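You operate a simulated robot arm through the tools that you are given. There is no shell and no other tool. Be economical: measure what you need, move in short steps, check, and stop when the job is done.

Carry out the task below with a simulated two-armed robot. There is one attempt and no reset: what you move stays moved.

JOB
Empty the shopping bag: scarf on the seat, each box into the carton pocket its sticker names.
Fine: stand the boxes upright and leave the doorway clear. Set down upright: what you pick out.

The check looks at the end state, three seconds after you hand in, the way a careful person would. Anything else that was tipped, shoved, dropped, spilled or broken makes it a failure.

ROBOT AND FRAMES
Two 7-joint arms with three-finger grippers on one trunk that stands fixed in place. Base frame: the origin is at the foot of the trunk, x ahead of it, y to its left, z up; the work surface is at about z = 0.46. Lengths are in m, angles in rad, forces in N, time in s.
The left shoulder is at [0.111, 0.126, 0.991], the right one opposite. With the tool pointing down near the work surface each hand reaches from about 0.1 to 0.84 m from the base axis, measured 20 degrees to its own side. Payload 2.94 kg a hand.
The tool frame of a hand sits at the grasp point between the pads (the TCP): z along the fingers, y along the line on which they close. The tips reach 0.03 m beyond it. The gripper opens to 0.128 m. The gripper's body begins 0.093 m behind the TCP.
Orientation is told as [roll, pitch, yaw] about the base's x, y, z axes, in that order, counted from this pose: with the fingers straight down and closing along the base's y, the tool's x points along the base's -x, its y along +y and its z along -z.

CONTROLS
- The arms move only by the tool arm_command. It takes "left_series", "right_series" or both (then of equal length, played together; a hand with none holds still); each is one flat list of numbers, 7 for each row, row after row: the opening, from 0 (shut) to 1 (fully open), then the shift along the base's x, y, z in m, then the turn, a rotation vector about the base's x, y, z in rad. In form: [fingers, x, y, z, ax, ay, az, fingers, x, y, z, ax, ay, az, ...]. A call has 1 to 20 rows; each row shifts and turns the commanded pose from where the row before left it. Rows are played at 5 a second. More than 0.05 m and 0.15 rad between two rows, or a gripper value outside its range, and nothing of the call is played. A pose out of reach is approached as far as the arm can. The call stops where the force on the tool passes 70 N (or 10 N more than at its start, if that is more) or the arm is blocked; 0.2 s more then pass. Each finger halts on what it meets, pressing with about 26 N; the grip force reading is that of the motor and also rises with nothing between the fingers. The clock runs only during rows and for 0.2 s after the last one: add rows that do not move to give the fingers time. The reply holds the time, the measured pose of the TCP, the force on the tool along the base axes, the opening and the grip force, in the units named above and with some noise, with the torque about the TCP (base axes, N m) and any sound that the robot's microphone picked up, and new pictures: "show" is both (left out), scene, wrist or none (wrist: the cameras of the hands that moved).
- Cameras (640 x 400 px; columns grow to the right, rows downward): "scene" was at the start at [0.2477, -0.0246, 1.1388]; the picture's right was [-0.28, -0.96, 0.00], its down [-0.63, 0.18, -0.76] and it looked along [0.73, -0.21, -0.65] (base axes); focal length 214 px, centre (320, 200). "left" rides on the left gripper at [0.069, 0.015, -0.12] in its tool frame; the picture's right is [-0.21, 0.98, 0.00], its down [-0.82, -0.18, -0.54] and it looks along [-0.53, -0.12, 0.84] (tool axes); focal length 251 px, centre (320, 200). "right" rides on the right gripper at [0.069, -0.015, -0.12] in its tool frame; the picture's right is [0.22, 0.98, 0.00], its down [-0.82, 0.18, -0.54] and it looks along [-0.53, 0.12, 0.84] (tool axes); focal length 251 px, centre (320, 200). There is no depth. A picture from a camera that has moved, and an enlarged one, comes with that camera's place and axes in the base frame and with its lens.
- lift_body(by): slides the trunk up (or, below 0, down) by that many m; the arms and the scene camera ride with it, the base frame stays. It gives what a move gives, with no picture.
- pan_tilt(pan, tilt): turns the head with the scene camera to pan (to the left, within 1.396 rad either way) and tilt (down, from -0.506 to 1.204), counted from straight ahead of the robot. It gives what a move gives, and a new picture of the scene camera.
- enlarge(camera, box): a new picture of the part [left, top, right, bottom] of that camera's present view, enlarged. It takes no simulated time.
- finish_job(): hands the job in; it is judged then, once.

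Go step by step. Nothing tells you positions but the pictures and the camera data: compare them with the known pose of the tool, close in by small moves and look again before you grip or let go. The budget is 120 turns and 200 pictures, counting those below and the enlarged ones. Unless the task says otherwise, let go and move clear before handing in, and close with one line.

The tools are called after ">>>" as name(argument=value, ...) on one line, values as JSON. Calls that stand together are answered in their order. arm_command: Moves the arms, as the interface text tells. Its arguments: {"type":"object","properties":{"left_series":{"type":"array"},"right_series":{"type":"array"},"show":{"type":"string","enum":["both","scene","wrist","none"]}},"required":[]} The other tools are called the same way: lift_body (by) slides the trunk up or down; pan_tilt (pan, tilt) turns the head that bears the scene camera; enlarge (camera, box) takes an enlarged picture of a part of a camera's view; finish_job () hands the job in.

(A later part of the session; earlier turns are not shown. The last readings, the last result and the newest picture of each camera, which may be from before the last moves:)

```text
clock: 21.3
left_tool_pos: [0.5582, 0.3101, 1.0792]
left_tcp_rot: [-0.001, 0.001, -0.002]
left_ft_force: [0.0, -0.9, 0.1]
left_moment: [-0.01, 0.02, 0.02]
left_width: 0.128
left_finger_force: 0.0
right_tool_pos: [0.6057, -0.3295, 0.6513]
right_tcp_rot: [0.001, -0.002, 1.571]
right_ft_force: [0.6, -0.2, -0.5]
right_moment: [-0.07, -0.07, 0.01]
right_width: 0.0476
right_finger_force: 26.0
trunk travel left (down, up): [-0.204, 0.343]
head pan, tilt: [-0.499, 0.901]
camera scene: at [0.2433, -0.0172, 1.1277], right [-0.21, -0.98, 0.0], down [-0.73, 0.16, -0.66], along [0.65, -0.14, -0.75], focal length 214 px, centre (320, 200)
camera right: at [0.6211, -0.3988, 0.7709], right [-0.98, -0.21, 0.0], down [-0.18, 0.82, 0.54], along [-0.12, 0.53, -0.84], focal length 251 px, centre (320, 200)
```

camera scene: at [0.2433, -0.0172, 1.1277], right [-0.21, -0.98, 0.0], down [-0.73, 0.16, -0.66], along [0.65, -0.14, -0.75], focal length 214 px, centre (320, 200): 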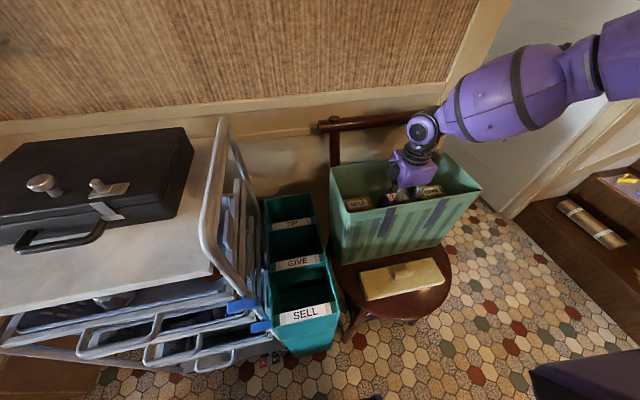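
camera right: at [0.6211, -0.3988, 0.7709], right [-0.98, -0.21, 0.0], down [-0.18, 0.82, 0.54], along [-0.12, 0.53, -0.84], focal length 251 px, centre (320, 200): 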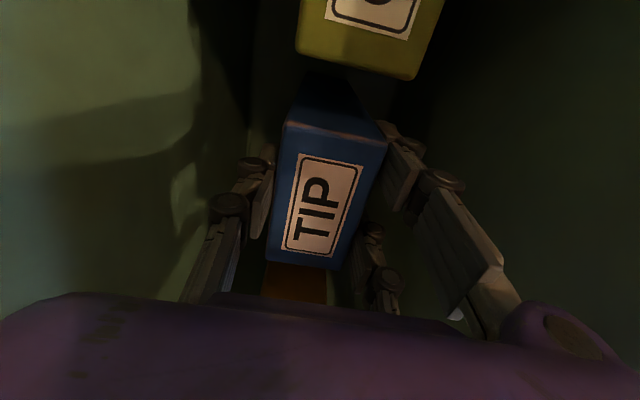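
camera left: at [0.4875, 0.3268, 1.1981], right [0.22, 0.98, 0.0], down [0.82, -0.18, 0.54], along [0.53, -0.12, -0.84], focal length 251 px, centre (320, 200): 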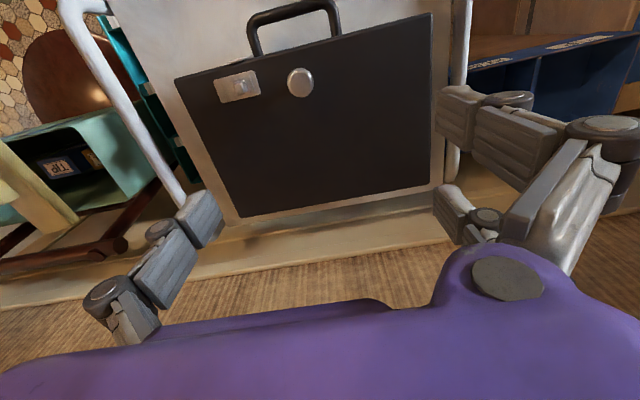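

Gripped (47.6 mm). I lift it straight out of the bag.

>>> arm_command(right_series=[0, 0, 0, 0, 0, 0, 0, 0, 0, 0, 0.02, 0, 0, 0, 0, 0, 0, 0.03, 0, 0, 0, 0, 0, 0, 0.04, 0, 0, 0, 0, 0, 0, 0.04, 0, 0, 0, 0, 0, 0, 0.04, 0, 0, 0, 0, 0, 0, 0.04, 0, 0, 0, 0, 0, 0, 0.04, 0, 0, 0, 0, 0, 0, 0.04, 0, 0, 0, 0, 0, 0, 0.02, 0, 0, 0, 0, 0, 0, 0, 0, 0, 0])

>>> enlarge(camera="scene", box=[250, 30, 500, 330])

```text
clock: 23.7
left_tool_pos: [0.5586, 0.3105, 1.0782]
left_tcp_rot: [-0.002, 0.001, 0.0]
left_ft_force: [-0.7, 0.2, -0.2]
left_moment: [-0.01, -0.03, 0.04]
left_width: 0.1279
left_finger_force: 0.0
right_tool_pos: [0.6039, -0.3291, 0.961]
right_tcp_rot: [0.001, -0.002, 1.57]
right_ft_force: [0.0, 0.4, -1.2]
right_moment: [-0.04, 0.05, -0.01]
right_width: 0.0475
right_finger_force: 25.7
trunk travel left (down, up): [-0.204, 0.343]
head pan, tilt: [-0.499, 0.901]
camera scene: at [0.2331, -0.0368, 1.1235], right [-0.48, -0.88, 0.0], down [-0.69, 0.38, -0.62], along [0.55, -0.3, -0.78], focal length 214 px, centre (320, 200)
camera right: at [0.6216, -0.3981, 1.08], right [-0.98, -0.21, 0.0], down [-0.18, 0.82, 0.54], along [-0.12, 0.53, -0.84], focal length 251 px, centre (320, 200)
```

scene: 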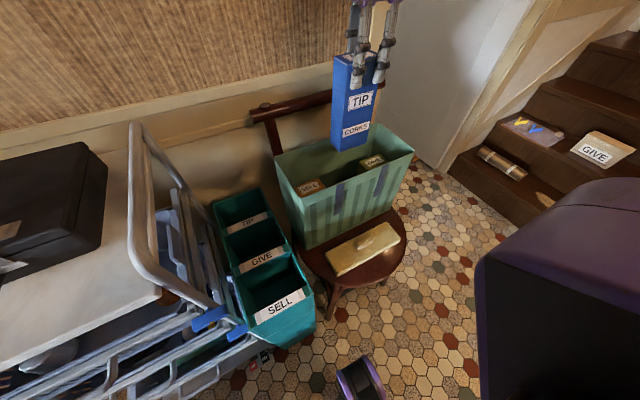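
right: 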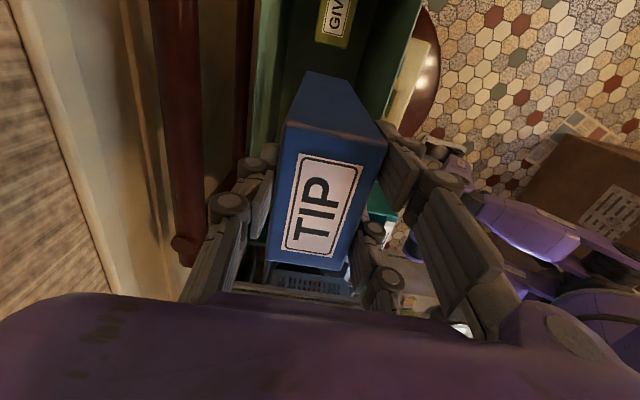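

```text
1.33 times, centred on (375, 180) of scene
camera zoom: at [0.2331, -0.0368, 1.1235], right [-0.48, -0.88, 0.0], down [-0.69, 0.38, -0.62], along [0.55, -0.3, -0.78], focal length 286 px, centre (247, 227)
```

zoom: 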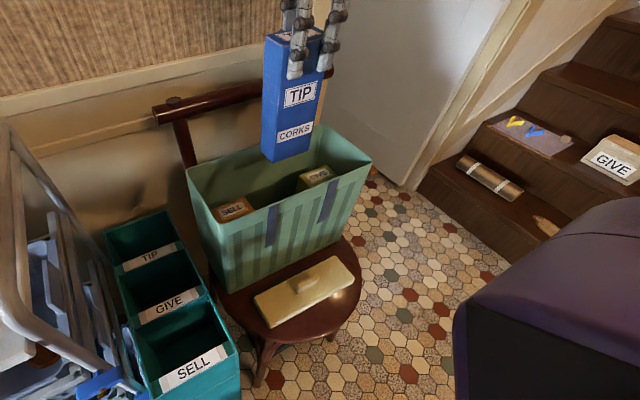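

TIP is held upright, bottom about 0.175 below the TCP. Before going near the chair rail and trolley arch, I raise the trunk so the forearm comes in from higher up.

>>> lift_body(by=0.2)

```text
clock: 25.8
left_tool_pos: [0.5575, 0.3102, 1.276]
left_tcp_rot: [0.001, 0.002, -0.001]
left_ft_force: [-0.5, 0.0, -0.6]
left_moment: [0.0, 0.04, 0.0]
left_width: 0.128
left_finger_force: 0.1
right_tool_pos: [0.6062, -0.3295, 1.1614]
right_tcp_rot: [0.002, -0.001, 1.572]
right_ft_force: [0.5, 0.2, -1.9]
right_moment: [-0.01, 0.05, 0.01]
right_width: 0.0473
right_finger_force: 26.6
trunk travel left (down, up): [-0.404, 0.143]
head pan, tilt: [-0.499, 0.901]
```

Now I carry TIP to above its pocket at about (0.675, −0.02).

>>> arm_command(right_series=[0, 0, 0.03, -0.02, 0, 0, 0, 0, 0, 0.045, -0.02, 0, 0, 0, 0, 0, 0.045, -0.02, 0, 0, 0, 0, 0, 0.045, -0.02, 0, 0, 0, 0, 0, 0.045, 0, 0, 0, 0, 0, 0, 0.045, 0, 0, 0, 0, 0, 0.02, 0.04, 0, 0, 0, 0, 0, 0.025, 0.015, 0, 0, 0, 0, 0, 0.024, 0, -0.01, 0, 0, 0, 0, 0, 0, -0.03, 0, 0, 0, 0, 0, 0, -0.04, 0, 0, 0, 0, 0, 0, -0.04, 0, 0, 0, 0, 0, 0, 0, 0, 0, 0])

>>> pan_tilt(pan=-0.15, tilt=0.95)

```text
clock: 28.6
left_tool_pos: [0.5578, 0.3111, 1.2775]
left_tcp_rot: [0.001, 0.0, 0.001]
left_ft_force: [-0.4, 0.7, 0.7]
left_moment: [-0.02, -0.01, -0.02]
left_width: 0.128
left_finger_force: 0.0
right_tool_pos: [0.6071, -0.1955, 0.9798]
right_tcp_rot: [-0.002, -0.002, 1.571]
right_ft_force: [0.2, 0.2, -2.6]
right_moment: [-0.01, 0.0, 0.01]
right_width: 0.0473
right_finger_force: 25.6
right hand out of reach, approached as far as the arm can: row 4, 5, 6, 7, 8, 9, 11, 12
trunk travel left (down, up): [-0.404, 0.143]
head pan, tilt: [-0.499, 0.901]
camera scene: at [0.1775, -0.0366, 1.3275], right [-0.48, -0.88, 0.0], down [-0.69, 0.38, -0.62], along [0.55, -0.3, -0.78], focal length 214 px, centre (320, 200)
camera right: at [0.623, -0.2628, 1.0994], right [-0.98, -0.21, 0.0], down [-0.18, 0.82, 0.54], along [-0.11, 0.53, -0.84], focal length 251 px, centre (320, 200)
```

scene: 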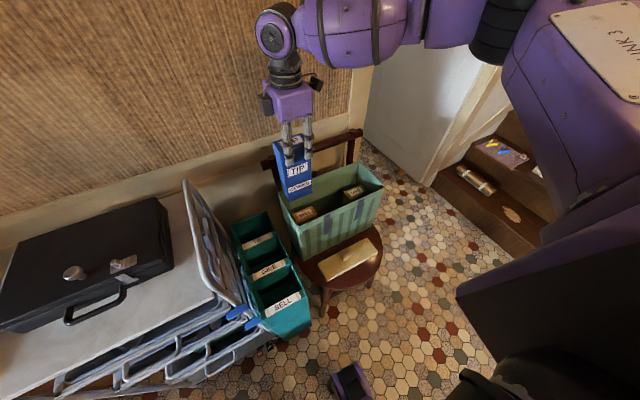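
right: 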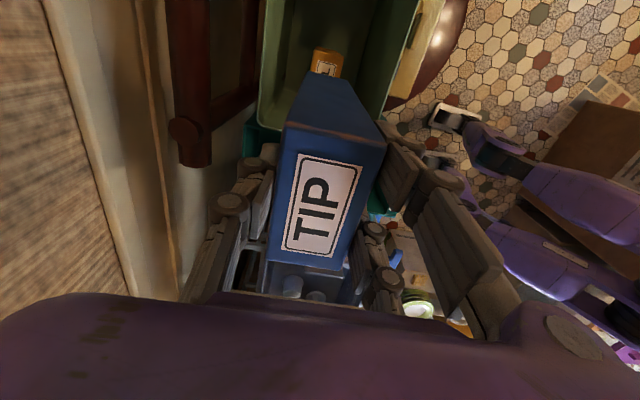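

```text
clock: 29.5
left_tool_pos: [0.5578, 0.311, 1.2774]
left_tcp_rot: [0.0, 0.0, 0.0]
left_ft_force: [-0.2, -0.1, 0.3]
left_moment: [0.01, -0.01, -0.01]
left_width: 0.128
left_finger_force: 0.1
right_tool_pos: [0.6066, -0.1933, 0.9803]
right_tcp_rot: [0.0, -0.001, 1.571]
right_ft_force: [0.9, -0.1, -2.2]
right_moment: [-0.04, -0.02, -0.01]
right_width: 0.0474
right_finger_force: 25.6
trunk travel left (down, up): [-0.404, 0.143]
head pan, tilt: [-0.15, 0.949]
camera scene: at [0.1834, -0.0116, 1.3238], right [-0.15, -0.99, 0.0], down [-0.8, 0.12, -0.58], along [0.58, -0.09, -0.81], focal length 214 px, centre (320, 200)
```

scene: 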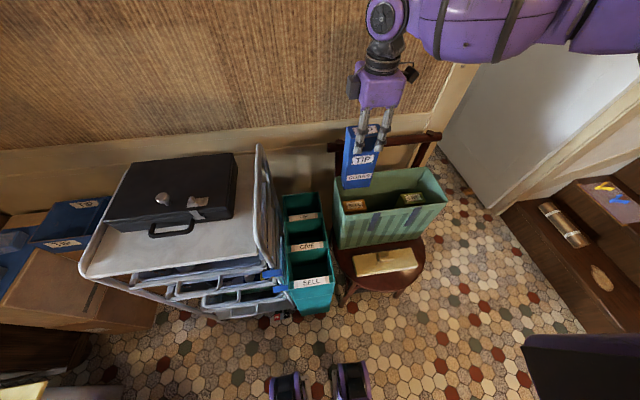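

The right arm can't reach further left with this yaw. I test whether turning the wrist back a bit frees the motion.

>>> arm_command(right_series=[0, 0, 0, 0, 0, 0, -0.14, 0, 0, 0, 0, 0, 0, -0.14, 0, 0, 0.03, 0, 0, 0, -0.1, 0, 0, 0.03, 0, 0, 0, -0.1, 0, 0, 0.03, 0, 0, 0, -0.1, 0, 0, 0.03, 0, 0, 0, -0.1, 0, 0, 0.03, 0, 0, 0, -0.1, 0, 0, 0, 0, 0, 0, 0], show="scene")

```text
clock: 31.3
left_tool_pos: [0.5585, 0.3103, 1.2782]
left_tcp_rot: [0.001, 0.001, -0.001]
left_ft_force: [0.8, 0.7, -0.1]
left_moment: [-0.02, -0.02, 0.01]
left_width: 0.1283
left_finger_force: 0.0
right_tool_pos: [0.5891, -0.1722, 1.0016]
right_tcp_rot: [0.001, -0.002, 0.891]
right_ft_force: [0.3, -0.8, -2.4]
right_moment: [-0.02, 0.0, -0.01]
right_width: 0.0473
right_finger_force: 25.3
right hand out of reach, approached as far as the arm can: row 3, 4, 5, 6, 7
trunk travel left (down, up): [-0.404, 0.143]
head pan, tilt: [-0.15, 0.949]
camera scene: at [0.1834, -0.0114, 1.3238], right [-0.15, -0.99, 0.0], down [-0.8, 0.12, -0.58], along [0.58, -0.09, -0.81], focal length 214 px, centre (320, 200)
```

scene: 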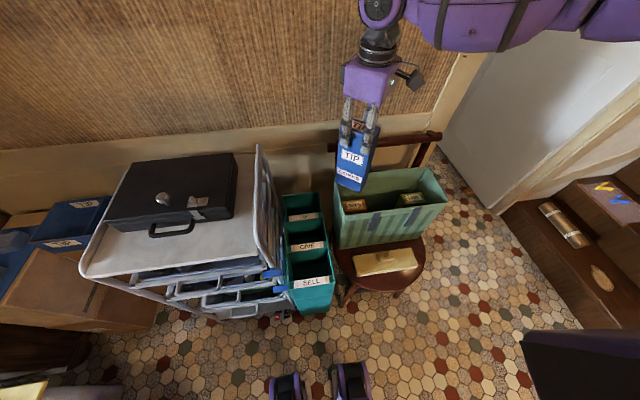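

The limit is positional rather than yaw; the raised trunk seems to worsen it. I raise the hand and bring the trunk back down.

>>> arm_command(right_series=[0, 0, -0.02, 0.04, 0, 0, 0.12, 0, 0, -0.02, 0.04, 0, 0, 0.14, 0, 0, 0, 0.04, 0, 0, 0.14, 0, 0, 0, 0.04, 0, 0, 0.14, 0, 0, 0, 0.03, 0, 0, 0.14, 0, 0, 0, 0, 0, 0, 0], show="none")

>>> lift_body(by=-0.2)

```text
clock: 32.7
left_tool_pos: [0.5588, 0.3089, 1.2778]
left_tcp_rot: [0.0, -0.001, 0.001]
left_ft_force: [0.3, -0.1, 0.1]
left_moment: [0.02, 0.0, 0.03]
left_width: 0.128
left_finger_force: 0.0
right_tool_pos: [0.5912, -0.213, 1.1931]
right_tcp_rot: [0.0, -0.001, 1.539]
right_ft_force: [-0.1, 0.1, -2.7]
right_moment: [-0.01, 0.02, -0.02]
right_width: 0.0475
right_finger_force: 26.3
trunk travel left (down, up): [-0.404, 0.143]
head pan, tilt: [-0.15, 0.949]
```

```text
clock: 34.8
left_tool_pos: [0.5566, 0.3112, 1.0776]
left_tcp_rot: [0.002, 0.0, 0.001]
left_ft_force: [1.0, -0.6, -0.1]
left_moment: [0.01, 0.01, 0.0]
left_width: 0.1281
left_finger_force: 0.1
right_tool_pos: [0.5889, -0.2119, 0.9941]
right_tcp_rot: [-0.002, -0.002, 1.538]
right_ft_force: [-0.4, 0.2, -1.6]
right_moment: [-0.05, 0.01, 0.0]
right_width: 0.0477
right_finger_force: 26.2
trunk travel left (down, up): [-0.204, 0.343]
head pan, tilt: [-0.15, 0.949]
```

Hand is at (0.589, −0.212, 0.994) with the trunk at its old height. I test moving left in small rows.

>>> arm_command(right_series=[0, 0, 0.03, 0, 0, 0, 0, 0, 0, 0.03, 0, 0, 0, 0, 0, 0, 0.03, 0, 0, 0, 0, 0, 0, 0.03, 0, 0, 0, 0, 0, 0, 0.03, 0, 0, 0, 0, 0, 0, 0.03, 0, 0, 0, 0, 0, 0, 0.012, 0, 0, 0, 0, 0, 0, 0, 0, 0, 0, 0])

```text
clock: 36.6
left_tool_pos: [0.5571, 0.3103, 1.0773]
left_tcp_rot: [0.001, 0.001, 0.0]
left_ft_force: [-1.3, 0.0, 0.7]
left_moment: [-0.01, 0.01, -0.02]
left_width: 0.1279
left_finger_force: 0.1
right_tool_pos: [0.5933, -0.129, 0.9958]
right_tcp_rot: [-0.002, 0.0, 1.535]
right_ft_force: [-0.3, -0.3, -3.0]
right_moment: [0.01, 0.03, -0.03]
right_width: 0.0473
right_finger_force: 25.7
right hand out of reach, approached as far as the arm can: row 3, 4, 5, 6, 7
trunk travel left (down, up): [-0.204, 0.343]
head pan, tilt: [-0.15, 0.949]
camera scene: at [0.2461, -0.0385, 1.1469], right [-0.43, -0.9, 0.0], down [-0.52, 0.25, -0.82], along [0.74, -0.35, -0.58], focal length 214 px, centre (320, 200)
camera right: at [0.6065, -0.1977, 1.1141], right [-0.98, -0.18, 0.0], down [-0.15, 0.83, 0.54], along [-0.1, 0.53, -0.84], focal length 251 px, centre (320, 200)
```

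scene: 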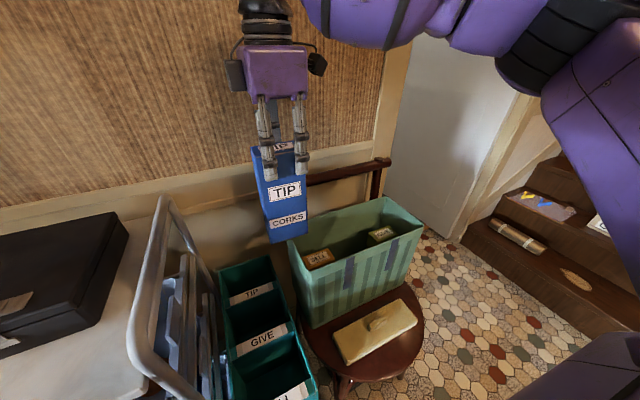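
right: 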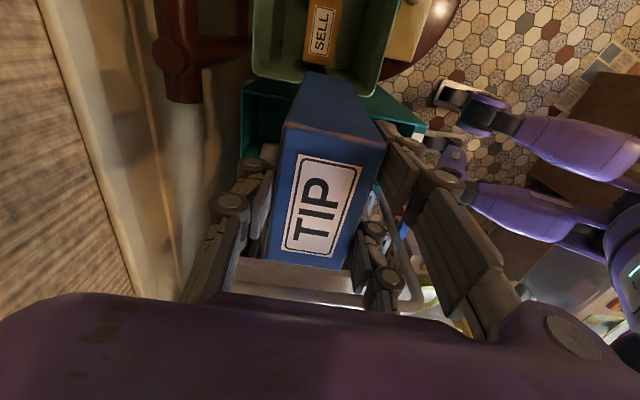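

The arm stops at y≈−0.13, straight ahead of its shoulder. Tilting the hand about the closing axis (wrist to the right, fingers reaching left) should add reach; I test that in the air.

>>> arm_command(right_series=[0, 0, -0.02, 0.02, 0.14, 0, 0, 0, 0, 0, 0.02, 0.14, 0, 0, 0, 0, 0, 0, 0.14, 0, 0, 0, 0, 0, 0, 0.14, 0, 0, 0, 0, 0.03, 0, 0, 0, 0, 0, 0, 0.03, 0, 0, 0, 0, 0, 0, 0.03, 0, 0, 0, 0, 0, 0, 0, 0, 0, 0, 0])

```text
clock: 38.4
left_tool_pos: [0.5573, 0.31, 1.0771]
left_tcp_rot: [-0.002, -0.001, 0.001]
left_ft_force: [-0.8, -0.3, -0.7]
left_moment: [0.03, -0.01, 0.02]
left_width: 0.128
left_finger_force: 0.0
right_tool_pos: [0.5921, -0.0576, 1.037]
right_tcp_rot: [0.019, -0.561, 1.531]
right_ft_force: [-0.9, 0.2, -2.5]
right_moment: [-0.11, -0.01, -0.02]
right_width: 0.0475
right_finger_force: 25.9
trunk travel left (down, up): [-0.204, 0.343]
head pan, tilt: [-0.15, 0.949]
camera scene: at [0.2396, -0.0542, 1.1541], right [-0.59, -0.81, 0.0], down [-0.41, 0.3, -0.86], along [0.7, -0.51, -0.51], focal length 214 px, centre (320, 200)
camera right: at [0.605, -0.1808, 1.1013], right [-0.98, -0.15, -0.1], down [-0.15, 0.41, 0.9], along [-0.1, 0.9, -0.43], focal length 251 px, centre (320, 200)
```

scene: 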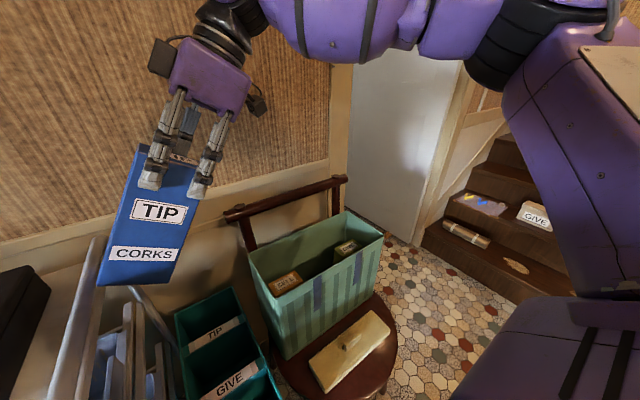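
right: 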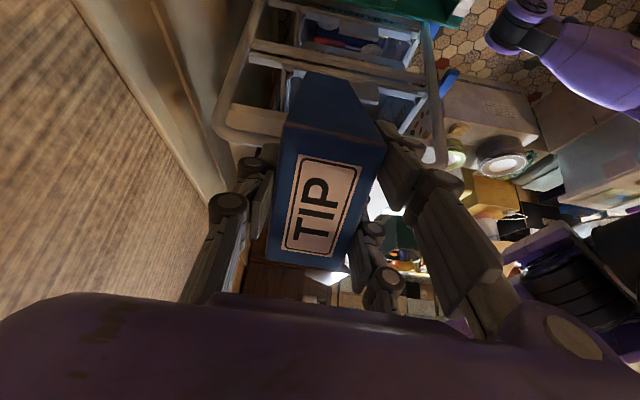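

With a 0.56 rad lean the arm reaches left easily. The box must then be gripped with the hand leaning, so I take TIP back to its spot in the bag to regrip.

>>> arm_command(right_series=[0, 0, -0.04, 0, -0.14, 0, 0, 0, 0, -0.04, 0, -0.14, 0, 0, 0, 0, -0.04, 0, -0.14, 0, 0, 0, 0, -0.04, 0, -0.14, 0, 0, 0, 0.007, -0.04, -0.02, 0, 0, 0.036, 0, 0.007, -0.04, -0.02, 0, 0, 0, 0, 0, -0.031, -0.02, 0, 0, 0, 0, 0, 0, 0, 0, 0, 0])

```text
clock: 40.2
left_tool_pos: [0.5567, 0.3116, 1.0771]
left_tcp_rot: [0.001, 0.0, 0.001]
left_ft_force: [-0.1, 0.4, 0.0]
left_moment: [0.0, 0.02, 0.01]
left_width: 0.1278
left_finger_force: 0.2
right_tool_pos: [0.6082, -0.3321, 0.9773]
right_tcp_rot: [-0.003, 0.0, 1.573]
right_ft_force: [0.7, 0.4, -1.6]
right_moment: [-0.04, -0.01, -0.01]
right_width: 0.0473
right_finger_force: 25.5
trunk travel left (down, up): [-0.204, 0.343]
head pan, tilt: [-0.15, 0.949]
camera scene: at [0.2386, -0.0111, 1.12], right [-0.15, -0.99, 0.0], down [-0.8, 0.12, -0.58], along [0.58, -0.09, -0.81], focal length 214 px, centre (320, 200)
camera right: at [0.6243, -0.4011, 1.0963], right [-0.98, -0.22, 0.0], down [-0.18, 0.82, 0.54], along [-0.12, 0.53, -0.84], focal length 251 px, centre (320, 200)
```

scene: 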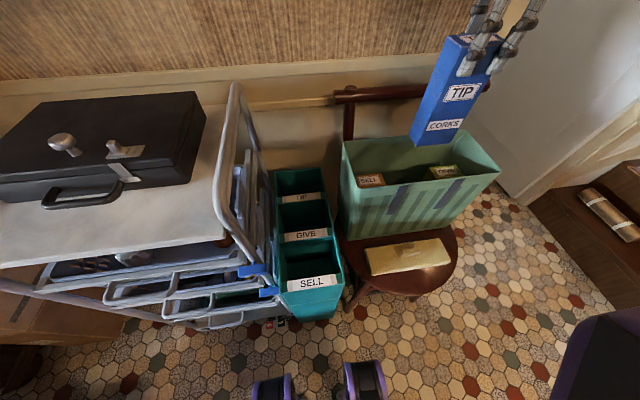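
right: 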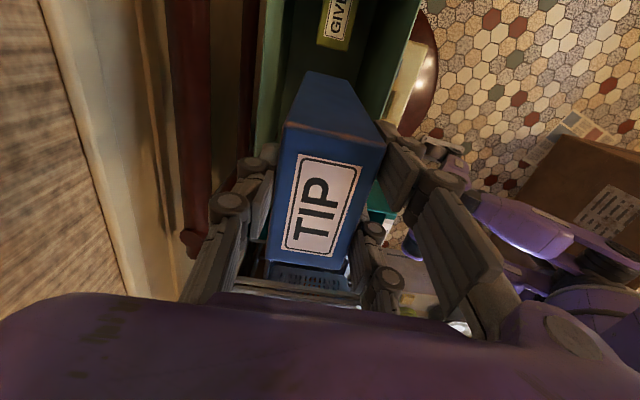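

TIP hasn't shifted in the grip. I lower it back to its original spot.

>>> arm_command(right_series=[0, -0.002, 0.002, -0.03, 0, 0, 0, 0, 0, 0, -0.04, 0, 0, 0, 0, 0, 0, -0.04, 0, 0, 0, 0, 0, 0, -0.04, 0, 0, 0, 0, 0, 0, -0.04, 0, 0, 0, 0, 0, 0, -0.04, 0, 0, 0, 0, 0, 0, -0.04, 0, 0, 0, 0, 0, 0, -0.03, 0, 0, 0, 0, 0, 0, -0.02, 0, 0, 0, 0, 0, 0, 0, 0, 0, 0], show="wrist")

```text
clock: 42.4
left_tool_pos: [0.5569, 0.3091, 1.0783]
left_tcp_rot: [0.001, 0.0, -0.001]
left_ft_force: [0.5, 0.5, -0.3]
left_moment: [0.01, -0.03, 0.02]
left_width: 0.1281
left_finger_force: 0.0
right_tool_pos: [0.6046, -0.3285, 0.6553]
right_tcp_rot: [-0.001, -0.003, 1.574]
right_ft_force: [0.3, -0.4, -2.2]
right_moment: [-0.02, -0.03, 0.0]
right_width: 0.0476
right_finger_force: 26.3
trunk travel left (down, up): [-0.204, 0.343]
head pan, tilt: [-0.15, 0.949]
camera right: at [0.6213, -0.3972, 0.7744], right [-0.98, -0.22, 0.0], down [-0.18, 0.82, 0.54], along [-0.12, 0.53, -0.84], focal length 251 px, centre (320, 200)
```

right: 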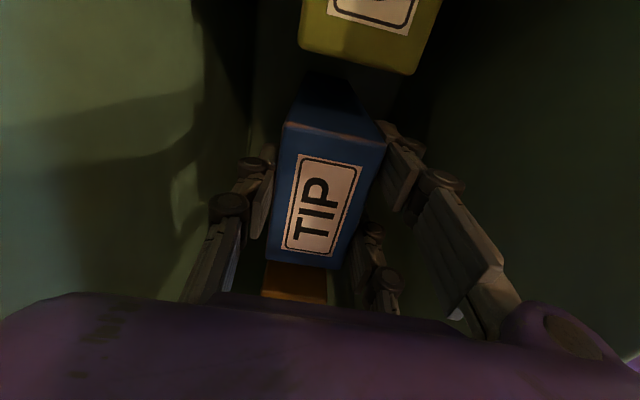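

I set it down on contact, open, and rise.

>>> arm_command(right_series=[0, 0, 0, -0.003, 0, 0, 0, 0, 0, 0, -0.002, 0, 0, 0, 0.45, 0, 0, 0, 0, 0, 0, 0.66, 0, 0, 0, 0, 0, 0, 0.66, 0, 0, 0, 0, 0, 0, 0.66, 0, 0, 0.02, 0, 0, 0, 0.66, 0, 0, 0.04, 0, 0, 0, 0.66, 0, 0, 0.05, 0, 0, 0, 0.66, 0, 0, 0.05, 0, 0, 0, 0.66, 0, 0, 0.05, 0, 0, 0, 0.66, 0, 0, 0.05, 0, 0, 0, 0.66, 0, 0, 0.05, 0, 0, 0])

```text
clock: 45.0
left_tool_pos: [0.5574, 0.3105, 1.0768]
left_tcp_rot: [-0.001, 0.0, 0.0]
left_ft_force: [-0.5, 0.7, 0.1]
left_moment: [0.02, -0.01, 0.0]
left_width: 0.128
left_finger_force: 0.0
right_tool_pos: [0.6039, -0.33, 0.9625]
right_tcp_rot: [-0.001, -0.001, 1.574]
right_ft_force: [-0.3, 1.1, 0.8]
right_moment: [-0.04, -0.03, 0.03]
right_width: 0.0847
right_finger_force: 0.1
trunk travel left (down, up): [-0.204, 0.343]
head pan, tilt: [-0.15, 0.949]
camera scene: at [0.238, -0.011, 1.1201], right [-0.15, -0.99, 0.0], down [-0.8, 0.12, -0.58], along [0.58, -0.09, -0.81], focal length 214 px, centre (320, 200)
camera right: at [0.6204, -0.3988, 1.0825], right [-0.98, -0.22, 0.0], down [-0.18, 0.82, 0.54], along [-0.12, 0.53, -0.84], focal length 251 px, centre (320, 200)
```

scene: 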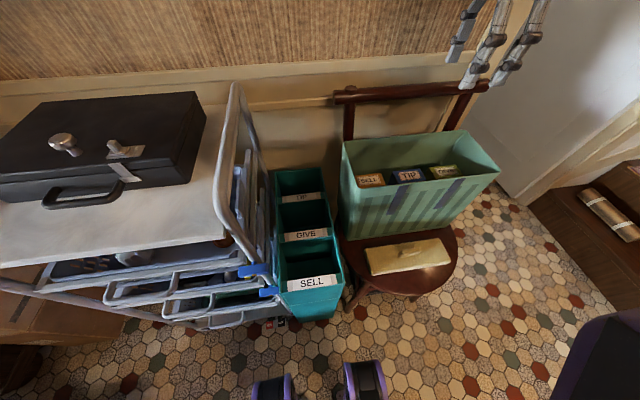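
right: 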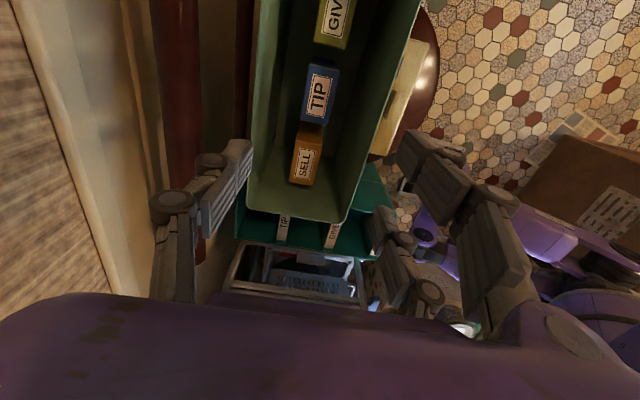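

All boxes stand upright again. I now test the leaning reach with an empty hand above the GIVE pocket.

>>> arm_command(right_series=[0.66, -0.01, 0.035, 0, 0.125, 0, 0, 0.66, -0.01, 0.035, 0, 0.125, 0, 0, 0.66, -0.01, 0.035, 0, 0.125, 0, 0, 0.66, -0.01, 0.035, 0, 0.125, 0, 0, 0.66, -0.006, 0.04, 0, 0, 0, 0, 0.66, 0, 0.04, 0, 0, 0, 0, 0.66, 0, 0.04, 0, 0, 0, 0, 0.66, 0, 0.04, 0, 0, 0, 0, 0.66, 0, 0, -0.04, 0, 0, 0, 0.66, 0, 0, -0.04, 0, 0, 0, 0.66, 0, 0, -0.04, 0, 0, 0, 0.66, 0, 0, -0.04, 0, 0, 0, 0.66, 0, 0, -0.04, 0, 0, 0, 0.66, 0, 0, 0, 0, 0, 0])

```text
clock: 48.0
left_tool_pos: [0.5576, 0.3111, 1.0771]
left_tcp_rot: [0.0, -0.001, 0.0]
left_ft_force: [-0.1, 0.2, -0.6]
left_moment: [0.03, -0.03, -0.01]
left_width: 0.1281
left_finger_force: 0.0
right_tool_pos: [0.558, -0.0268, 0.7607]
right_tcp_rot: [-0.003, -0.503, 1.574]
right_ft_force: [0.1, 0.3, -0.5]
right_moment: [0.0, 0.02, 0.03]
right_width: 0.0845
right_finger_force: 0.1
trunk travel left (down, up): [-0.204, 0.343]
head pan, tilt: [-0.15, 0.949]
camera scene: at [0.2381, -0.0113, 1.1201], right [-0.15, -0.99, 0.0], down [-0.8, 0.12, -0.58], along [0.58, -0.09, -0.81], focal length 214 px, centre (320, 200)
camera right: at [0.5738, -0.1445, 0.8322], right [-0.98, -0.19, -0.11], down [-0.18, 0.46, 0.87], along [-0.12, 0.87, -0.48], focal length 251 px, centre (320, 200)
```

scene: 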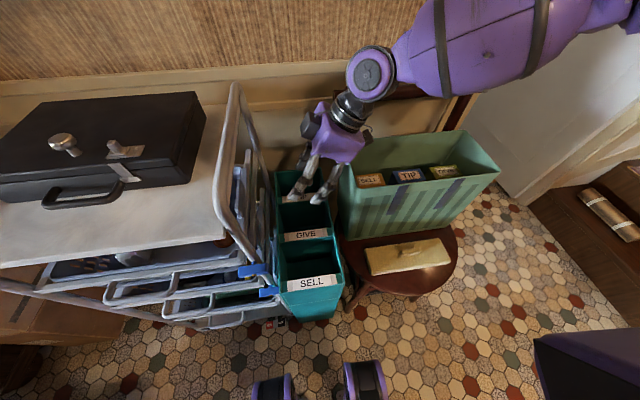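
right: 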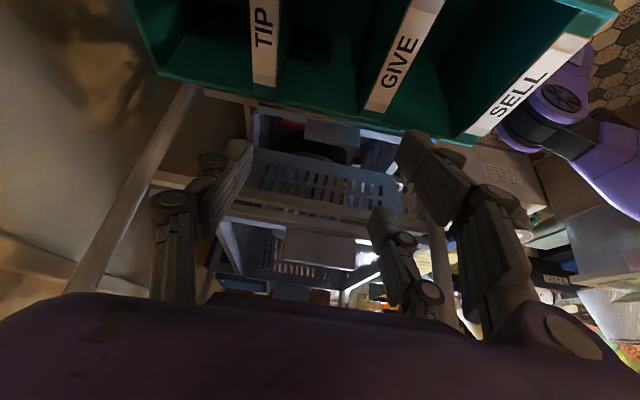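

Reach is fine, but at depth the wrist camera would come close to the bag's left wall. I try the opposite hand yaw (−90°), which puts the camera on the upper side.

>>> arm_command(right_series=[0.66, 0, 0, 0.05, 0, 0, 0, 0.66, 0, -0.03, 0.05, -0.125, 0, 0, 0.66, 0, -0.04, 0.05, -0.125, 0, 0, 0.66, 0, -0.05, 0.05, -0.125, 0, 0, 0.66, 0, -0.05, 0, -0.125, 0, 0, 0.66, 0, 0, 0, 0, 0, -0.149, 0.66, 0, 0, 0, 0, 0, -0.149, 0.66, 0, 0, 0, 0, 0, -0.149, 0.66, 0, 0, 0, 0, 0, -0.149, 0.66, 0, 0, 0, 0, 0, -0.149, 0.66, 0, 0, 0, 0, 0, -0.149, 0.66, 0, 0, 0, 0, 0, -0.149, 0.66, 0, 0, 0, 0, 0, -0.149, 0.66, 0, 0, 0, 0, 0, -0.149, 0.66, 0, 0, 0, 0, 0, -0.149, 0.66, 0, 0, 0, 0, 0, -0.149, 0.66, 0, 0, 0, 0, 0, -0.149, 0.66, 0, 0, 0, 0, 0, -0.149, 0.66, 0, 0, 0, 0, 0, -0.149, 0.66, 0, 0, 0, 0, 0, -0.149], show="none")

>>> arm_command(right_series=[0.66, 0, 0, 0, 0, 0, -0.13, 0.66, 0, 0, 0, 0, 0, -0.13, 0.66, 0, 0, 0, 0, 0, -0.13, 0.66, 0, 0, 0, 0, 0, -0.13, 0.66, 0, 0, 0, 0, 0, -0.13, 0.66, 0, 0, 0, 0, 0, -0.13, 0.66, 0, 0, 0, 0, 0, -0.127, 0.66, 0, 0, 0, 0, 0, 0], show="scene")

```text
refused: row 2 steps farther than a row can; nothing moved
```

```text
clock: 49.8
left_tool_pos: [0.5577, 0.3106, 1.0774]
left_tcp_rot: [0.001, -0.001, -0.001]
left_ft_force: [-0.2, 0.6, 0.1]
left_moment: [0.02, -0.01, -0.02]
left_width: 0.1279
left_finger_force: 0.0
right_tool_pos: [0.5588, -0.0271, 0.761]
right_tcp_rot: [-0.003, -0.501, 0.667]
right_ft_force: [0.2, -0.2, 0.3]
right_moment: [-0.01, -0.03, 0.0]
right_width: 0.0845
right_finger_force: 0.0
trunk travel left (down, up): [-0.204, 0.343]
head pan, tilt: [-0.15, 0.949]
camera scene: at [0.2384, -0.0114, 1.12], right [-0.15, -0.99, 0.0], down [-0.8, 0.12, -0.58], along [0.58, -0.09, -0.81], focal length 214 px, centre (320, 200)
```

scene: 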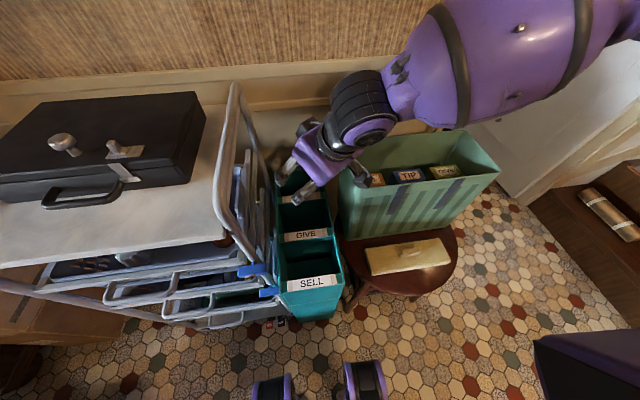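

I combined steps too hastily there; nothing was touched. Now I rise, undo the lean about its rotated axis, and turn to −90° yaw.

>>> arm_command(right_series=[0.66, 0, 0, 0.04, 0, 0, 0, 0.66, 0, 0, 0.04, 0, 0, 0, 0.66, 0, -0.02, 0.04, -0.077, 0.0985, 0, 0.66, 0, -0.03, 0.03, -0.077, 0.0985, 0, 0.66, 0, -0.04, 0.02, -0.077, 0.0985, 0, 0.66, 0, -0.04, 0.02, -0.077, 0.0985, 0, 0.66, 0, -0.04, 0.02, 0, 0, 0, 0.66, 0, 0, 0, 0, 0, -0.14, 0.66, 0, 0, 0, 0, 0, -0.14, 0.66, 0, 0, 0, 0, 0, -0.14, 0.66, 0, 0, 0, 0, 0, -0.14, 0.66, 0, 0, 0, 0, 0, -0.14, 0.66, 0, 0, 0, 0, 0, -0.14, 0.66, 0, 0, 0, 0, 0, -0.14, 0.66, 0, 0, 0, 0, 0, -0.14, 0.66, 0, 0, 0, 0, 0, -0.14, 0.66, 0, 0, 0, 0, 0, -0.14, 0.66, 0, 0, 0, 0, 0, -0.14, 0.66, 0, 0, 0, 0, 0, -0.14, 0.66, 0, 0, 0, 0, 0, 0], show="scene")

```text
clock: 54.0
left_tool_pos: [0.5566, 0.3107, 1.0772]
left_tcp_rot: [0.001, 0.0, 0.0]
left_ft_force: [0.8, 0.2, 0.7]
left_moment: [0.02, 0.01, -0.01]
left_width: 0.1281
left_finger_force: 0.0
right_tool_pos: [0.5594, -0.1988, 0.9712]
right_tcp_rot: [0.0, -0.001, -1.016]
right_ft_force: [-0.5, -0.1, -0.7]
right_moment: [-0.03, 0.03, -0.01]
right_width: 0.0847
right_finger_force: 0.0
trunk travel left (down, up): [-0.204, 0.343]
head pan, tilt: [-0.15, 0.949]
camera scene: at [0.2385, -0.0115, 1.12], right [-0.15, -0.99, 0.0], down [-0.8, 0.12, -0.58], along [0.58, -0.09, -0.81], focal length 214 px, centre (320, 200)
```

scene: 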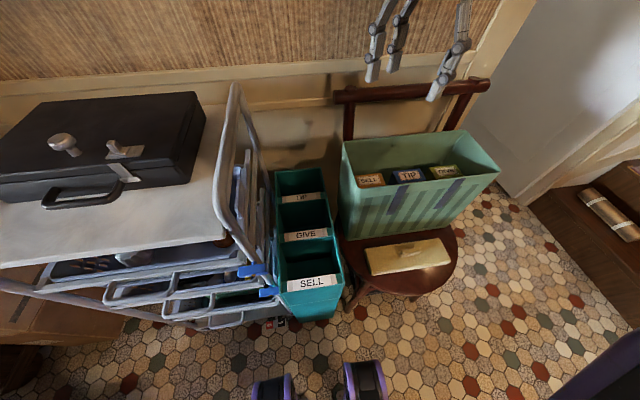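

Yaw −1.0 is reached freely. I finish to −π/2, then lean and move left to test the reach in this orientation.

>>> arm_command(right_series=[0.66, 0, 0, 0, 0, 0, -0.14, 0.66, 0, 0, 0, 0, 0, -0.14, 0.66, 0, 0, 0, 0, 0, -0.14, 0.66, 0, 0, 0, 0, 0, -0.135, 0.66, 0, 0.03, 0, 0, 0, 0, 0.66, 0, 0.03, 0, 0, 0, 0, 0.66, 0, 0.03, 0, 0, 0, 0, 0.66, 0, 0.03, 0, 0, 0, 0, 0.66, 0, 0.03, 0, 0, 0, 0, 0.66, 0, 0, 0, 0, 0, 0])

```text
clock: 56.2
left_tool_pos: [0.556, 0.3103, 1.0775]
left_tcp_rot: [0.0, 0.001, 0.001]
left_ft_force: [-0.5, 0.4, 0.1]
left_moment: [-0.02, -0.01, 0.01]
left_width: 0.1282
left_finger_force: 0.0
right_tool_pos: [0.5596, -0.1002, 0.9717]
right_tcp_rot: [-0.001, -0.002, -1.572]
right_ft_force: [0.6, 0.2, -0.3]
right_moment: [0.0, 0.01, 0.0]
right_width: 0.0845
right_finger_force: 0.0
right hand out of reach, approached as far as the arm can: row 8, 9
trunk travel left (down, up): [-0.204, 0.343]
head pan, tilt: [-0.15, 0.949]
camera scene: at [0.2385, -0.0116, 1.12], right [-0.15, -0.99, 0.0], down [-0.8, 0.12, -0.58], along [0.58, -0.09, -0.81], focal length 214 px, centre (320, 200)
camera right: at [0.5449, -0.0294, 1.0908], right [0.98, 0.22, 0.0], down [0.18, -0.82, 0.54], along [0.12, -0.53, -0.84], focal length 251 px, centre (320, 200)
```

scene: 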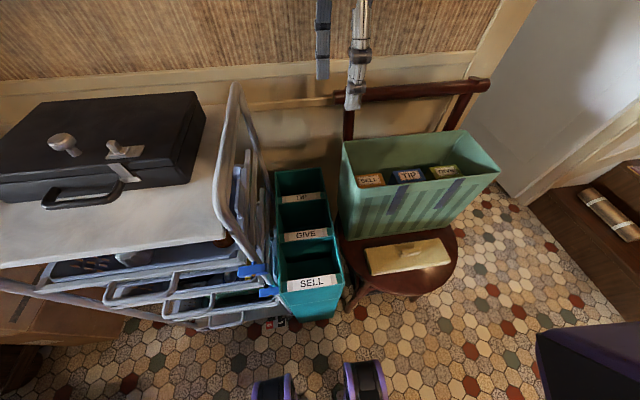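
right: 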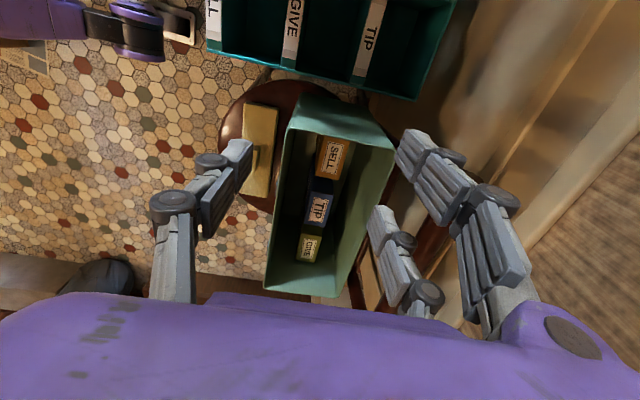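

In this orientation the camera gives a good view of the carton. I enlarge it to measure the pockets.

>>> enlarge(camera="right", box=[190, 0, 470, 175])

```text
2.29 times, centred on (330, 88) of right
camera zoom: at [0.5449, -0.0294, 1.0908], right [0.98, 0.22, 0.0], down [0.18, -0.82, 0.54], along [0.12, -0.53, -0.84], focal length 575 px, centre (297, 457)
```

zoom: 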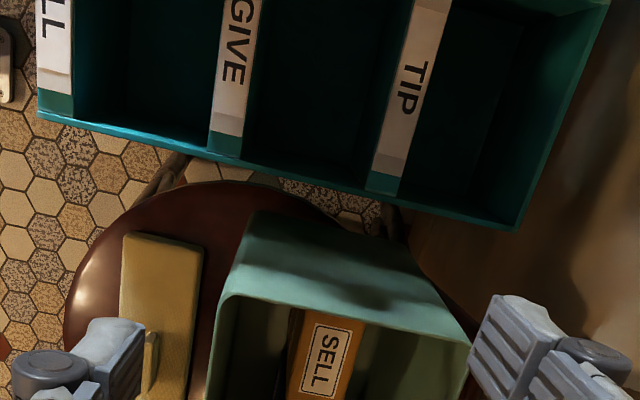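

Pocket openings (x): SELL 0.395–0.49, GIVE 0.516–0.61, TIP 0.638–0.73; y −0.08…0.05. I now lean the hand 0.45 rad and come down over SELL in the bag.

>>> arm_command(right_series=[0.66, 0.02, -0.03, 0, 0.11, 0, 0, 0.66, 0.025, -0.03, 0, 0.11, 0, 0, 0.66, 0, -0.03, 0, 0.115, 0, 0, 0.66, 0, -0.022, 0, 0.115, 0, 0, 0.66, 0, 0, -0.05, 0, 0, 0, 0.66, 0, 0, -0.05, 0, 0, 0, 0.66, 0, 0, -0.05, 0, 0, 0, 0.66, 0, 0, -0.05, 0, 0, 0, 0.66, 0, 0, -0.04, 0, 0, 0, 0.66, 0, 0, 0, 0, 0, 0])

```text
clock: 58.4
left_tool_pos: [0.5559, 0.3115, 1.0774]
left_tcp_rot: [0.0, 0.0, -0.002]
left_ft_force: [0.0, -0.5, 1.5]
left_moment: [0.01, 0.0, -0.02]
left_width: 0.1281
left_finger_force: 0.0
right_tool_pos: [0.6063, -0.2123, 0.7307]
right_tcp_rot: [0.002, 0.448, -1.567]
right_ft_force: [-0.7, 0.0, -0.7]
right_moment: [-0.02, 0.01, -0.02]
right_width: 0.0844
right_finger_force: 0.0
trunk travel left (down, up): [-0.204, 0.343]
head pan, tilt: [-0.15, 0.949]
camera scene: at [0.2382, -0.0113, 1.1201], right [-0.15, -0.99, 0.0], down [-0.8, 0.12, -0.58], along [0.58, -0.09, -0.81], focal length 214 px, centre (320, 200)
camera right: at [0.5912, -0.2008, 0.8688], right [0.98, 0.2, 0.09], down [0.18, -0.97, 0.13], along [0.12, -0.11, -0.99], focal length 251 px, centre (320, 200)
```

scene: 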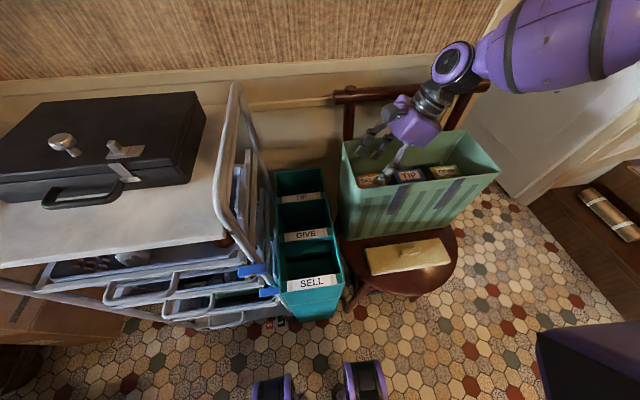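
right: 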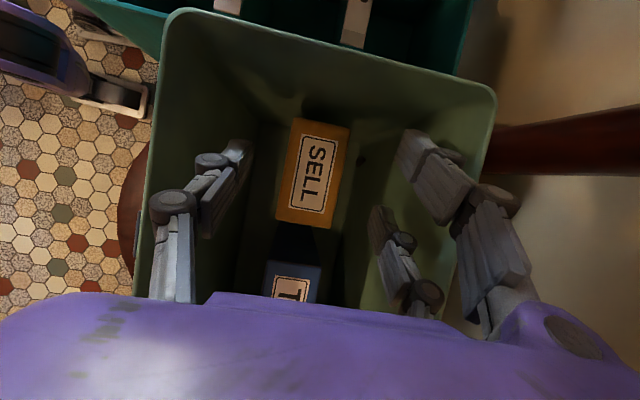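

SELL is centred at (0.608, −0.2025). I lower to z 0.65 and grip.

>>> arm_command(right_series=[0.66, 0.002, 0.005, -0.03, 0, 0, 0, 0.66, 0, 0, -0.03, 0, 0, 0, 0.66, 0, 0, -0.02, 0, 0, 0, 0.4, 0, 0, 0, 0, 0, 0, 0.1, 0, 0, 0, 0, 0, 0, 0, 0, 0, 0, 0, 0, 0], show="wrist")

```text
clock: 59.8
left_tool_pos: [0.5582, 0.3101, 1.0762]
left_tcp_rot: [0.0, 0.001, 0.0]
left_ft_force: [-0.2, -0.1, -0.5]
left_moment: [-0.02, -0.01, -0.01]
left_width: 0.1282
left_finger_force: 0.1
right_tool_pos: [0.6068, -0.2053, 0.6519]
right_tcp_rot: [0.002, 0.45, -1.568]
right_ft_force: [-0.1, 0.1, 0.3]
right_moment: [0.07, 0.07, 0.02]
right_width: 0.0475
right_finger_force: 26.1
trunk travel left (down, up): [-0.204, 0.343]
head pan, tilt: [-0.15, 0.949]
camera right: at [0.5925, -0.1958, 0.7897], right [0.98, 0.2, 0.09], down [0.18, -0.97, 0.13], along [0.12, -0.11, -0.99], focal length 251 px, centre (320, 200)
```

right: 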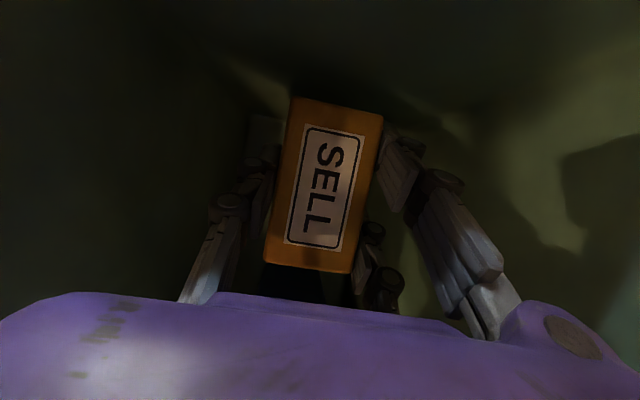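

Gripped. I lift it out straight up and carry it left and nearer, above the SELL pocket.

>>> arm_command(right_series=[0, 0, 0, 0.02, 0, 0, 0, 0, 0, 0, 0.04, 0, 0, 0, 0, 0, 0, 0.04, 0, 0, 0, 0, 0, 0, 0.05, 0, 0, 0, 0, 0, 0, 0.05, 0, 0, 0, 0, 0, 0, 0.05, 0, 0, 0, 0, 0, 0, 0.05, 0, 0, 0, 0, 0, 0, 0.015, 0, 0, 0, 0, -0.03, 0.033, 0, 0, 0, 0, 0, -0.03, 0.033, 0, 0, 0, 0, 0, -0.03, 0.033, 0, 0, 0, 0, 0, -0.03, 0.033, 0, 0, 0, 0, 0, -0.03, 0.033, 0, 0, 0, 0, 0, -0.015, 0.018, 0, 0, 0, 0, 0, 0, 0, 0, 0, 0, 0])

```text
clock: 63.0
left_tool_pos: [0.5578, 0.3123, 1.0769]
left_tcp_rot: [0.0, -0.001, 0.0]
left_ft_force: [0.2, -0.3, 0.4]
left_moment: [0.01, -0.03, -0.02]
left_width: 0.128
left_finger_force: 0.1
right_tool_pos: [0.4401, -0.0233, 0.9637]
right_tcp_rot: [0.0, 0.449, -1.568]
right_ft_force: [-0.1, -0.3, -2.0]
right_moment: [-0.03, 0.02, 0.01]
right_width: 0.0478
right_finger_force: 25.9
trunk travel left (down, up): [-0.204, 0.343]
head pan, tilt: [-0.15, 0.949]
camera scene: at [0.2388, -0.0116, 1.1199], right [-0.15, -0.99, 0.0], down [-0.8, 0.12, -0.58], along [0.58, -0.09, -0.81], focal length 214 px, centre (320, 200)
camera right: at [0.4257, -0.0132, 1.1018], right [0.98, 0.2, 0.09], down [0.18, -0.97, 0.13], along [0.12, -0.11, -0.99], focal length 251 px, centre (320, 200)
```

scene: 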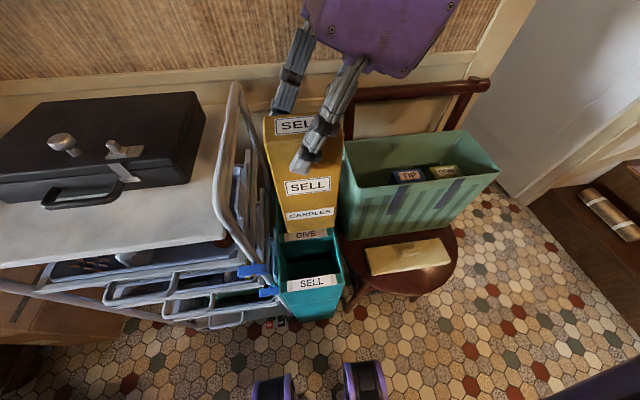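
right: 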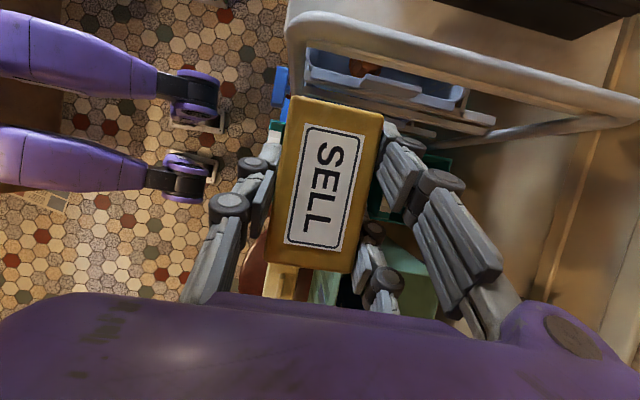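

Upright and in position, no reach trouble. I lower until the bottom is a few cm above the carton rim.

>>> arm_command(right_series=[0, 0.002, 0.001, -0.04, 0, 0, 0, 0, 0, 0, -0.04, 0, 0, 0, 0, 0, 0, -0.04, 0, 0, 0, 0, 0, 0, -0.02, 0, 0, 0, 0, 0, 0, 0, 0, 0, 0])

>>> enlarge(camera="scene", box=[230, 130, 370, 320])

```text
clock: 64.2
left_tool_pos: [0.5579, 0.3112, 1.0753]
left_tcp_rot: [-0.001, -0.001, -0.001]
left_ft_force: [0.5, 0.2, 0.3]
left_moment: [0.01, -0.01, -0.01]
left_width: 0.1281
left_finger_force: 0.0
right_tool_pos: [0.4424, -0.0207, 0.8254]
right_tcp_rot: [0.0, 0.449, -1.568]
right_ft_force: [-0.1, 0.6, -3.3]
right_moment: [-0.02, -0.01, -0.02]
right_width: 0.0477
right_finger_force: 25.9
trunk travel left (down, up): [-0.204, 0.343]
head pan, tilt: [-0.15, 0.949]
camera scene: at [0.2386, -0.0115, 1.12], right [-0.15, -0.99, 0.0], down [-0.8, 0.12, -0.58], along [0.58, -0.09, -0.81], focal length 214 px, centre (320, 200)
camera right: at [0.4277, -0.0105, 0.9645], right [0.98, 0.2, 0.09], down [0.18, -0.97, 0.13], along [0.12, -0.11, -0.99], focal length 251 px, centre (320, 200)
```

scene: 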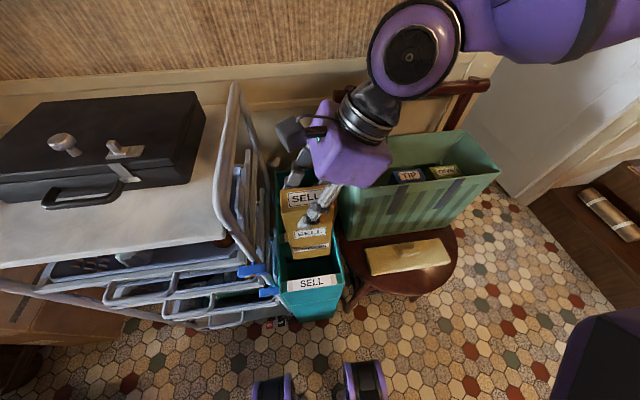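
right: 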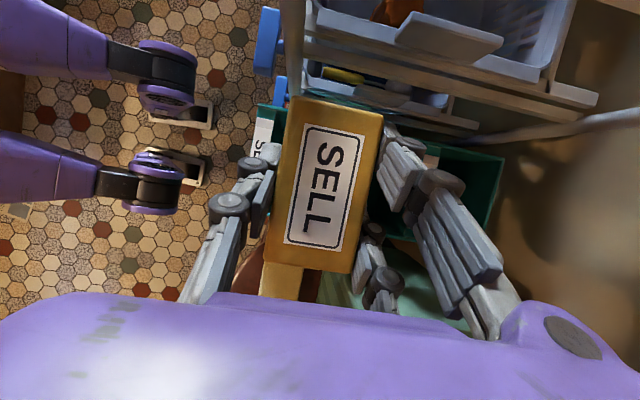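

```text
2.11 times, centred on (300, 225) of scene
camera zoom: at [0.2386, -0.0115, 1.12], right [-0.15, -0.99, 0.0], down [-0.8, 0.12, -0.58], along [0.58, -0.09, -0.81], focal length 452 px, centre (362, 147)
```

zoom: 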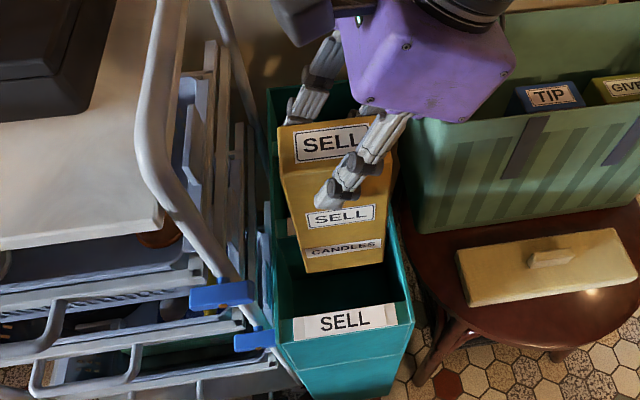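

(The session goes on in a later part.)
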